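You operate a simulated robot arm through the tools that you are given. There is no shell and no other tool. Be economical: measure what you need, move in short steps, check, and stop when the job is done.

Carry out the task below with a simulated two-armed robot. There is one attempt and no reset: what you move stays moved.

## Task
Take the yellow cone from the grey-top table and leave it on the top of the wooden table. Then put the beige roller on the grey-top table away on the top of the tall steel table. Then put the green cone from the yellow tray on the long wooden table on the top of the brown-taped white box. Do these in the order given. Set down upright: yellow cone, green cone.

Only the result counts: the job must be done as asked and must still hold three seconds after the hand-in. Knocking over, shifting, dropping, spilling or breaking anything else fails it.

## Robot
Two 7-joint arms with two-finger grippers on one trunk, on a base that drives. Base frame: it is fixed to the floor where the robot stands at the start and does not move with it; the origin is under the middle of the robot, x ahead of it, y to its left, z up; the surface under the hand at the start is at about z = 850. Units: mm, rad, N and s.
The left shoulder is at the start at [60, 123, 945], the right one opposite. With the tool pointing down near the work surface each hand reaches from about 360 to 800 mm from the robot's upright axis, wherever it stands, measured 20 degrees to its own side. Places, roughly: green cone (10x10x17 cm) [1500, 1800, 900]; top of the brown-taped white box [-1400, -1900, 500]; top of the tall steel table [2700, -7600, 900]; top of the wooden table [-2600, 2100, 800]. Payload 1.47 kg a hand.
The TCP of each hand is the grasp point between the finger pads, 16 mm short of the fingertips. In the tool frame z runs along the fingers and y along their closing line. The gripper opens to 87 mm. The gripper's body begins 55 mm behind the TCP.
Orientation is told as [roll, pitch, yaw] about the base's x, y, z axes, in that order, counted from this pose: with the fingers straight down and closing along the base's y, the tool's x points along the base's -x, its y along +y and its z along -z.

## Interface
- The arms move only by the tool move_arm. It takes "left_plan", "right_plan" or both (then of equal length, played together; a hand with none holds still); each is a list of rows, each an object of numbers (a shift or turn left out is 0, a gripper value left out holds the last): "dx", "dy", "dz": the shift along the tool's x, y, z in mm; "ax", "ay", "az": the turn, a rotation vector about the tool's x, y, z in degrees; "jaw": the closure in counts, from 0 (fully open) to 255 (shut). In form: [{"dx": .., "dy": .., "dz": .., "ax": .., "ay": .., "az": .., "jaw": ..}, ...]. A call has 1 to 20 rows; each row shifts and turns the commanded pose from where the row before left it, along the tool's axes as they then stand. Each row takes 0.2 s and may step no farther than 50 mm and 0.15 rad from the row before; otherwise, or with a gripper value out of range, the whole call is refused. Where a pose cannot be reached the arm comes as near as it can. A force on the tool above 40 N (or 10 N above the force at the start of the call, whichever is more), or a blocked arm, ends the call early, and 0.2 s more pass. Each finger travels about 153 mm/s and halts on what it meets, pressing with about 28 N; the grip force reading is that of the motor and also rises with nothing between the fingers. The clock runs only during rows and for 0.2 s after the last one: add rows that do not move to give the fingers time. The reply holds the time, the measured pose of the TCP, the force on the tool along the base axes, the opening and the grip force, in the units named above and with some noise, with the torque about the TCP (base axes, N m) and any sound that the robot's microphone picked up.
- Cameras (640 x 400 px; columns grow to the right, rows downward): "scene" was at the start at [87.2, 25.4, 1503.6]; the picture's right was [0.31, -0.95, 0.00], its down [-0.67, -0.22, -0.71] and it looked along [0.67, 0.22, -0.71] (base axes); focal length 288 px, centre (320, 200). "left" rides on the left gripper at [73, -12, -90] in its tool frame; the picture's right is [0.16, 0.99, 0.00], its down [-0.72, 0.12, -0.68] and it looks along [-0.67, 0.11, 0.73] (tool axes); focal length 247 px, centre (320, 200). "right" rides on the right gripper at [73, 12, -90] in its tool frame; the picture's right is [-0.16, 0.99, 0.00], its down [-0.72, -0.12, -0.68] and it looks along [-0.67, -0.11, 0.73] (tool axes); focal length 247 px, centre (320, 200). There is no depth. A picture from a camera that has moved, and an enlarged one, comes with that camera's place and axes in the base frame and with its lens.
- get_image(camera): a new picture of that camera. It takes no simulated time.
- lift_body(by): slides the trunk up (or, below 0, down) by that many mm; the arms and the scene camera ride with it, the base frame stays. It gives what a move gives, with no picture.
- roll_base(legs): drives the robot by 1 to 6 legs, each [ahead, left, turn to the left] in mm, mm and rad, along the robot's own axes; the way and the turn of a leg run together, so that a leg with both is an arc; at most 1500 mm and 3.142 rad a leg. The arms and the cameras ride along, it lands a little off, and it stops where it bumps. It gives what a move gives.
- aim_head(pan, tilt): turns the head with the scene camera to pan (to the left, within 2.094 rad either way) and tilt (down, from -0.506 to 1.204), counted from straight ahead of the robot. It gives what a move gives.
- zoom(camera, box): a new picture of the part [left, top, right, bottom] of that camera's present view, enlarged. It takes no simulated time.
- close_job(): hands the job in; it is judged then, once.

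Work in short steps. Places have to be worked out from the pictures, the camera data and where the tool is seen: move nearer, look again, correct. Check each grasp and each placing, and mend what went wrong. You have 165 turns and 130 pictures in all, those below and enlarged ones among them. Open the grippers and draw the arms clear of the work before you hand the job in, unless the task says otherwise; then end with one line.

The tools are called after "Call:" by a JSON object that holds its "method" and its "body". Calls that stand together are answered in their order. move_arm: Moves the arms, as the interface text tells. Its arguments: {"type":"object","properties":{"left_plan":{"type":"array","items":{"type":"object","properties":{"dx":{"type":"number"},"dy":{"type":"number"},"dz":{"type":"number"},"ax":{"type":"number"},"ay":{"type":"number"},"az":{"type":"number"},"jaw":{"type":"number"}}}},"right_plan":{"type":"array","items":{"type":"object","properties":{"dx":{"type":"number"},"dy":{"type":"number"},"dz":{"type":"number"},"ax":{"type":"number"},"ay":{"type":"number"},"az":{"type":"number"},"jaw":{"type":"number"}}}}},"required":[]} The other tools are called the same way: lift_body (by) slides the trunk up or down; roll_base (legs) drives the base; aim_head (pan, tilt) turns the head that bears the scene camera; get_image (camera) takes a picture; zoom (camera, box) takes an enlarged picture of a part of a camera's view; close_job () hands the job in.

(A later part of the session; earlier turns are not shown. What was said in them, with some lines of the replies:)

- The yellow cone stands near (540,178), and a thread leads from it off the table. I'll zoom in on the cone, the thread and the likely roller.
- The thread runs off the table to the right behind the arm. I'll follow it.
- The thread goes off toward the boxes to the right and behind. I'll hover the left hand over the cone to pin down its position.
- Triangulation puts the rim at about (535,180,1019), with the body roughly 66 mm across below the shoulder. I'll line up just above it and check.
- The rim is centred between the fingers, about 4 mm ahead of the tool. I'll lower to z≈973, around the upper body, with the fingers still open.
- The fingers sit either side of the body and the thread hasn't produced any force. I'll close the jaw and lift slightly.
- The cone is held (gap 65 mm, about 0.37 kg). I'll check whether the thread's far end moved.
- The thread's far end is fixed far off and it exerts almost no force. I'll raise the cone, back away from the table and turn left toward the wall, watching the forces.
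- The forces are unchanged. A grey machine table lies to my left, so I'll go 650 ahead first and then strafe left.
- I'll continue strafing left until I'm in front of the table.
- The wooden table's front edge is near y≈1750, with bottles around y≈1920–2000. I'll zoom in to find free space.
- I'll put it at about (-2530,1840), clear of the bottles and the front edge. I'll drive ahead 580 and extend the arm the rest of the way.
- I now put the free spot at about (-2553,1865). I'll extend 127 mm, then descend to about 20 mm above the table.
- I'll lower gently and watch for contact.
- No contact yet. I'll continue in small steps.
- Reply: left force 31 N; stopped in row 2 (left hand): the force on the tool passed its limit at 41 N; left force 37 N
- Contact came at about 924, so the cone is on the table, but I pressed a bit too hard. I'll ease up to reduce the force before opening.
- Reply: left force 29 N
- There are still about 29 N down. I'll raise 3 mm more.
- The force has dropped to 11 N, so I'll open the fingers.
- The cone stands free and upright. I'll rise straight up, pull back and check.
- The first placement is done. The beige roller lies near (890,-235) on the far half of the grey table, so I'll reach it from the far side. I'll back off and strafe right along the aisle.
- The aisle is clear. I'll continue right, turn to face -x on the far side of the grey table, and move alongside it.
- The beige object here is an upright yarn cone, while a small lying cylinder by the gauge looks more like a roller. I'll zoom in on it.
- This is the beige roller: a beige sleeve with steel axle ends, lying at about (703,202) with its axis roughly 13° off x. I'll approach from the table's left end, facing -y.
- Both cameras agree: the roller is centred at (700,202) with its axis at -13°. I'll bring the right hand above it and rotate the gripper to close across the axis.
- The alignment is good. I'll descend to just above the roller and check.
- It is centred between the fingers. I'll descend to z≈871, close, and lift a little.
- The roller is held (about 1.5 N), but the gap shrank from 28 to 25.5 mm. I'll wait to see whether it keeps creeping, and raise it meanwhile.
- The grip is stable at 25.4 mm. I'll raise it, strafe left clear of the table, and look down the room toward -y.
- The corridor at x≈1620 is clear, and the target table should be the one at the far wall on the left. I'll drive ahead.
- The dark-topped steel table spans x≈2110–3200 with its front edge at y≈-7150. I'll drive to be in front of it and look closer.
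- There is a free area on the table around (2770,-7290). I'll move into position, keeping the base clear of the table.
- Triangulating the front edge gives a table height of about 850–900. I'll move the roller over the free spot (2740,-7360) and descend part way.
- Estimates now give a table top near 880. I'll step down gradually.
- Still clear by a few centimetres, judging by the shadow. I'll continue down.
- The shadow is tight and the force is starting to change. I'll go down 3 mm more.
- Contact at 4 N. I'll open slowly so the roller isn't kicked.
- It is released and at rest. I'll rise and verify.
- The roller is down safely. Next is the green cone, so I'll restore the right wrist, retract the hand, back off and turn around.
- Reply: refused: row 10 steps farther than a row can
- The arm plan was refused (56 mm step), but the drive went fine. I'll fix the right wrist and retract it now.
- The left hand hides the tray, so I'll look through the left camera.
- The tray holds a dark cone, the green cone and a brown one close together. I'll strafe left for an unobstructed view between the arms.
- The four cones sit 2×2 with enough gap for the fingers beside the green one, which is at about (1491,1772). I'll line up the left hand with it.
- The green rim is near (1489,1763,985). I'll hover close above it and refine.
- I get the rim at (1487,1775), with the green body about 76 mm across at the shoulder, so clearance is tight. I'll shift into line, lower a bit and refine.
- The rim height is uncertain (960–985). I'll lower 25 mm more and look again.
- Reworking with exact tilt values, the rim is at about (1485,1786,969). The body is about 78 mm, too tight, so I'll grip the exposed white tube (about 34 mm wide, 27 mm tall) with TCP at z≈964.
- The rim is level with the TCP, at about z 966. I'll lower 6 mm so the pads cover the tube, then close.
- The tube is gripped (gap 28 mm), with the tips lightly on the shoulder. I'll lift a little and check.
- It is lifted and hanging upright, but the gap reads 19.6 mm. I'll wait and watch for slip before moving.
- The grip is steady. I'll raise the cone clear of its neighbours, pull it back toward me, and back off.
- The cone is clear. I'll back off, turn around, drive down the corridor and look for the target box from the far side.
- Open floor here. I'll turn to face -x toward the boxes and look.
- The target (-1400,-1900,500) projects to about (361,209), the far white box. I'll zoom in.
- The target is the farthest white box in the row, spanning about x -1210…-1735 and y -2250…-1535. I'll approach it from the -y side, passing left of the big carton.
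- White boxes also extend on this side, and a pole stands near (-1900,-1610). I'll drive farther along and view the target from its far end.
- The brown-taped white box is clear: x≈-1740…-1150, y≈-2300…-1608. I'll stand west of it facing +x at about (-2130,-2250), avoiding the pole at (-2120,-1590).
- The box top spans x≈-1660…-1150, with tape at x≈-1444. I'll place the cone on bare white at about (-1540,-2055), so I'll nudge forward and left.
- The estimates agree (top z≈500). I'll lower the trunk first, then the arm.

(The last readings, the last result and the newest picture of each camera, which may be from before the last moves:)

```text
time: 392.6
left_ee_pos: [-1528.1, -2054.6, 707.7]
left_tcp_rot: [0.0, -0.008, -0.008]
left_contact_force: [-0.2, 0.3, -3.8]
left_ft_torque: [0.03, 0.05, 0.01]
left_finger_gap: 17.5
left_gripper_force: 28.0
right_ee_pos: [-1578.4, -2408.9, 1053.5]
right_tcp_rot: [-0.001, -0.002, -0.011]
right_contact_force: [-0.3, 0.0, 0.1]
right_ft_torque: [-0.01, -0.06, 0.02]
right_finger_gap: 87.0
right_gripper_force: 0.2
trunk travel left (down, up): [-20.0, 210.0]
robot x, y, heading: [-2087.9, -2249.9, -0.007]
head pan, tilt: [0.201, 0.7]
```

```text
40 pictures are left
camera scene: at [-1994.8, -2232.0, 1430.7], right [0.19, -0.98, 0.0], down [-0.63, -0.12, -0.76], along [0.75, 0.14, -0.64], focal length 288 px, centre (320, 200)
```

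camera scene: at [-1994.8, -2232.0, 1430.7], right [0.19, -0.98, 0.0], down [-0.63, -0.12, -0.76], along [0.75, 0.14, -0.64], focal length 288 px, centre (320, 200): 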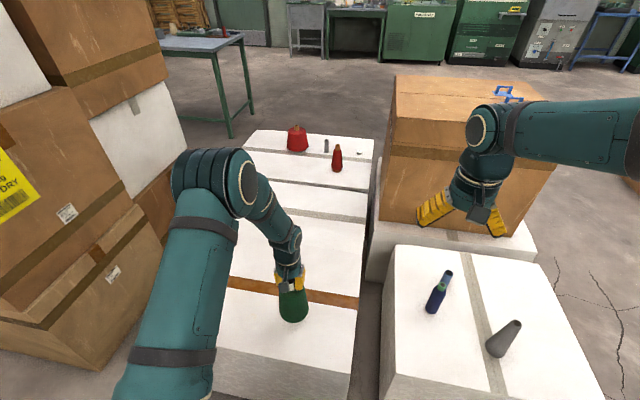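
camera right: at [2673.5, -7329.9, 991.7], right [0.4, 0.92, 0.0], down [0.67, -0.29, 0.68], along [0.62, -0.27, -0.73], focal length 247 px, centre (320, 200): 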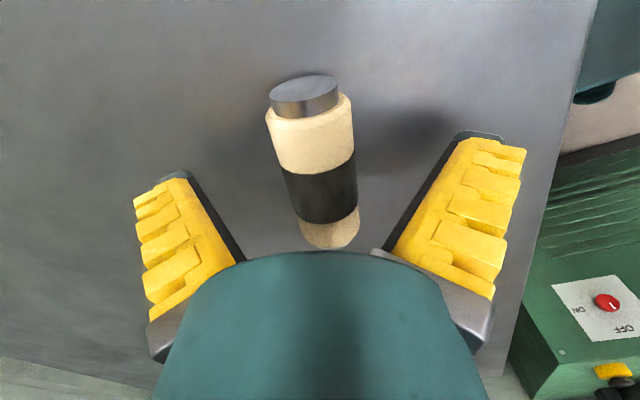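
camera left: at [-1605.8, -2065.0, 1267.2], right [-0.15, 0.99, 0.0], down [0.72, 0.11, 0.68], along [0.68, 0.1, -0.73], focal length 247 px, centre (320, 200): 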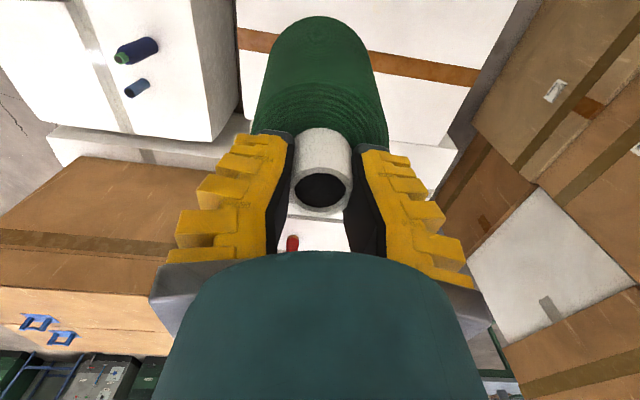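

I'll shift 15 mm away from the tape and lower closer.

Call:
{"method": "move_arm", "body": {"left_plan": [{"dx": 15}, {"dz": 15}, {"dz": 12}, {}]}}

Call:
{"method": "zoom", "body": {"camera": "scene", "box": [210, 230, 370, 370]}}

```text
time: 393.6
left_ee_pos: [-1544.4, -2054.5, 680.4]
left_tcp_rot: [-0.001, -0.006, -0.008]
left_contact_force: [-1.6, 0.7, -6.1]
left_ft_torque: [-0.01, 0.0, -0.01]
left_finger_gap: 17.3
left_gripper_force: 28.0
right_ee_pos: [-1578.0, -2408.3, 1054.4]
right_tcp_rot: [0.001, 0.0, -0.011]
right_contact_force: [0.8, 0.4, 0.8]
right_ft_torque: [-0.01, 0.01, 0.0]
right_finger_gap: 87.0
right_gripper_force: 0.0
trunk travel left (down, up): [-20.0, 210.0]
robot x, y, heading: [-2089.9, -2251.4, -0.008]
head pan, tilt: [0.201, 0.7]
```

```text
2.86 times, centred on (290, 300) of scene
camera zoom: at [-1994.6, -2231.9, 1430.7], right [0.19, -0.98, 0.0], down [-0.63, -0.12, -0.76], along [0.75, 0.14, -0.64], focal length 823 px, centre (406, -86)
```

zoom: 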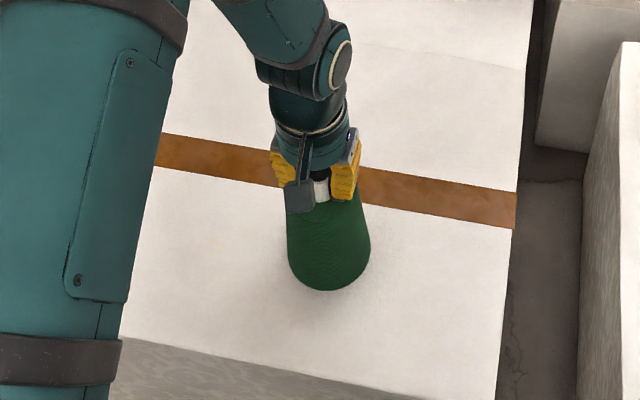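

Close to contact now. I'll step down gently.

Call:
{"method": "move_arm", "body": {"left_plan": [{"dz": 4}, {"dz": 4}, {}]}}

```text
time: 394.4
left_ee_pos: [-1545.2, -2054.3, 672.5]
left_tcp_rot: [0.0, -0.006, -0.009]
left_contact_force: [0.1, 0.1, -5.3]
left_ft_torque: [-0.01, 0.0, -0.01]
left_finger_gap: 17.1
left_gripper_force: 28.3
right_ee_pos: [-1579.0, -2408.3, 1053.5]
right_tcp_rot: [0.0, 0.0, -0.011]
right_contact_force: [0.1, -0.6, 0.1]
right_ft_torque: [-0.01, 0.0, -0.02]
right_finger_gap: 87.1
right_gripper_force: 0.1
trunk travel left (down, up): [-20.0, 210.0]
robot x, y, heading: [-2086.5, -2248.8, -0.01]
head pan, tilt: [0.201, 0.7]
```

Call:
{"method": "move_arm", "body": {"left_plan": [{"dz": 3}, {"dz": 2}, {}]}}

```text
time: 395.2
left_ee_pos: [-1545.2, -2054.1, 667.4]
left_tcp_rot: [0.001, -0.005, -0.008]
left_contact_force: [-0.9, 0.2, -5.7]
left_ft_torque: [-0.01, 0.02, 0.0]
left_finger_gap: 17.6
left_gripper_force: 28.1
right_ee_pos: [-1578.2, -2408.4, 1055.1]
right_tcp_rot: [0.001, 0.0, -0.011]
right_contact_force: [-0.2, 0.2, -0.1]
right_ft_torque: [-0.03, 0.01, 0.03]
right_finger_gap: 86.8
right_gripper_force: 0.0
trunk travel left (down, up): [-20.0, 210.0]
robot x, y, heading: [-2086.1, -2248.6, -0.008]
head pan, tilt: [0.201, 0.7]
```

Call:
{"method": "move_arm", "body": {"left_plan": [{"dz": 3}, {"dz": 2}, {}]}}

```text
time: 396.0
left_ee_pos: [-1543.4, -2055.5, 663.1]
left_tcp_rot: [0.001, -0.009, -0.01]
left_contact_force: [-0.4, -1.7, 9.4]
left_ft_torque: [0.02, 0.47, 0.02]
left_finger_gap: 18.1
left_gripper_force: 28.1
right_ee_pos: [-1578.4, -2409.2, 1053.6]
right_tcp_rot: [0.0, -0.002, -0.012]
right_contact_force: [0.1, -0.1, 0.4]
right_ft_torque: [0.03, -0.02, 0.01]
right_finger_gap: 87.0
right_gripper_force: 0.1
trunk travel left (down, up): [-20.0, 210.0]
robot x, y, heading: [-2087.9, -2249.4, -0.009]
head pan, tilt: [0.201, 0.7]
```

Contact made at about 15 N. I'll release slowly.

Call:
{"method": "move_arm", "body": {"left_plan": [{"jaw": 200}, {"jaw": 185}, {"jaw": 170}, {"jaw": 150}, {"jaw": 120}, {"jaw": 60}, {"jaw": 0}, {}, {}]}}

Call:
{"method": "get_image", "body": {"camera": "left"}}

Call:
{"method": "zoom", "body": {"camera": "scene", "box": [210, 230, 370, 370]}}

```text
time: 398.0
left_ee_pos: [-1545.7, -2056.0, 664.0]
left_tcp_rot: [0.001, -0.006, -0.008]
left_contact_force: [0.6, 0.4, -0.7]
left_ft_torque: [0.02, 0.03, 0.0]
left_finger_gap: 87.1
left_gripper_force: 0.1
right_ee_pos: [-1578.3, -2409.0, 1054.3]
right_tcp_rot: [-0.001, -0.001, -0.01]
right_contact_force: [0.8, -0.2, 0.0]
right_ft_torque: [0.0, -0.01, 0.04]
right_finger_gap: 87.1
right_gripper_force: 0.1
trunk travel left (down, up): [-20.0, 210.0]
robot x, y, heading: [-2087.8, -2249.2, -0.01]
head pan, tilt: [0.201, 0.7]
```

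```text
38 pictures are left
camera left: at [-1619.2, -2065.5, 752.5], right [-0.15, 0.99, 0.0], down [0.72, 0.11, 0.68], along [0.68, 0.1, -0.73], focal length 247 px, centre (320, 200)
```

left: 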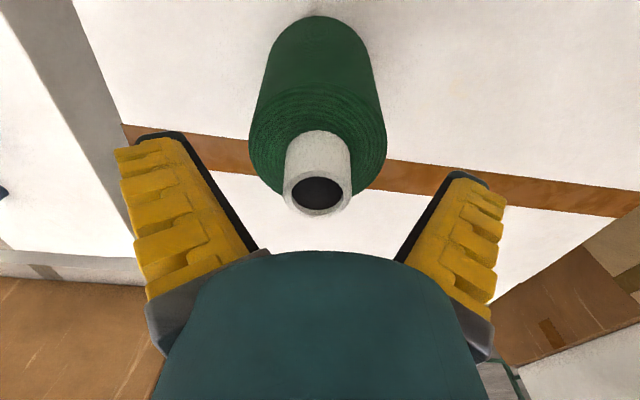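

```text
2.86 times, centred on (290, 300) of scene
camera zoom: at [-1995.0, -2232.1, 1430.7], right [0.19, -0.98, 0.0], down [-0.63, -0.12, -0.76], along [0.75, 0.15, -0.64], focal length 823 px, centre (406, -86)
```

zoom: 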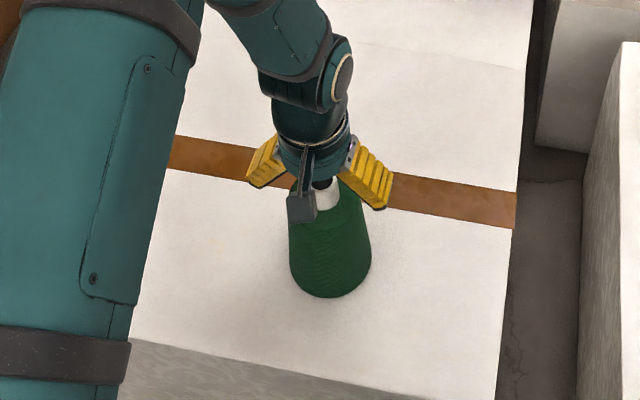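

The cone stands free and upright. I'll raise straight up, withdraw and verify.

Call:
{"method": "move_arm", "body": {"left_plan": [{"dz": -20}, {"dz": -40}, {"dz": -45}, {"dz": -45}, {"dz": -45}, {"dz": -45}, {"dz": -45}, {"dx": 40}, {"dx": 40}, {"dx": 40}, {}, {}]}}

Call:
{"method": "get_image", "body": {"camera": "scene"}}

```text
time: 400.6
left_ee_pos: [-1667.3, -2055.0, 947.5]
left_tcp_rot: [0.0, -0.008, -0.009]
left_contact_force: [0.2, -0.4, -0.3]
left_ft_torque: [0.01, 0.01, 0.0]
left_finger_gap: 87.1
left_gripper_force: 0.1
right_ee_pos: [-1578.5, -2408.7, 1054.2]
right_tcp_rot: [0.001, 0.001, -0.01]
right_contact_force: [-0.4, 0.1, 0.5]
right_ft_torque: [-0.03, 0.0, -0.01]
right_finger_gap: 86.9
right_gripper_force: 0.1
trunk travel left (down, up): [-20.0, 210.0]
robot x, y, heading: [-2088.0, -2247.8, -0.01]
head pan, tilt: [0.201, 0.7]
```

```text
36 pictures are left
camera scene: at [-1995.2, -2232.0, 1430.7], right [0.19, -0.98, 0.0], down [-0.63, -0.12, -0.77], along [0.75, 0.15, -0.64], focal length 288 px, centre (320, 200)
```

scene: 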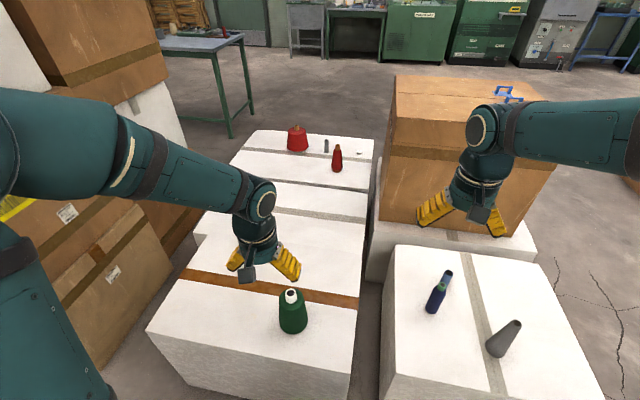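

The green cone is upright on the brown-taped box. I'll take a quick look across at the yellow cone before handing in.

Call:
{"method": "aim_head", "body": {"pan": 1.68, "tilt": 0.15}}

Call:
{"method": "zoom", "body": {"camera": "scene", "box": [220, 120, 420, 260]}}

```text
time: 402.2
left_ee_pos: [-1666.0, -2054.1, 947.1]
left_tcp_rot: [0.0, -0.006, -0.009]
left_contact_force: [0.3, 0.5, 0.3]
left_ft_torque: [-0.01, 0.02, -0.02]
left_finger_gap: 86.7
left_gripper_force: 0.1
right_ee_pos: [-1579.3, -2408.2, 1053.9]
right_tcp_rot: [-0.001, -0.001, -0.011]
right_contact_force: [0.2, 0.0, 0.2]
right_ft_torque: [0.0, 0.03, -0.02]
right_finger_gap: 87.1
right_gripper_force: 0.0
trunk travel left (down, up): [-20.0, 210.0]
robot x, y, heading: [-2087.8, -2251.5, -0.012]
head pan, tilt: [1.681, 0.15]
```

```text
2.86 times, centred on (320, 190) of scene
camera zoom: at [-2087.6, -2155.9, 1480.8], right [1.0, 0.1, 0.0], down [0.01, -0.15, -0.99], along [-0.1, 0.98, -0.15], focal length 823 px, centre (320, 229)
```

zoom: 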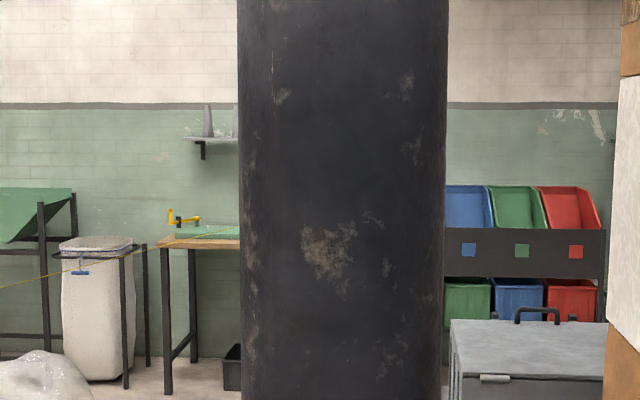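

The pole hides the cone, but its thread still rises to cone-top height, consistent with the earlier upright view. Grippers are open and the arms are clear, so I'm handing in.

Call:
{"method": "close_job", "body": {}}

```text
The job is handed in.
```

I did all three moves in the order you gave and handed the job in. The yellow cone stands upright on the wooden table, the beige roller lies on the tall steel table, and the green cone stands upright on the brown-taped white box. A pole blocked my last look at the yellow cone, so its upright check dates from just after I set it down.
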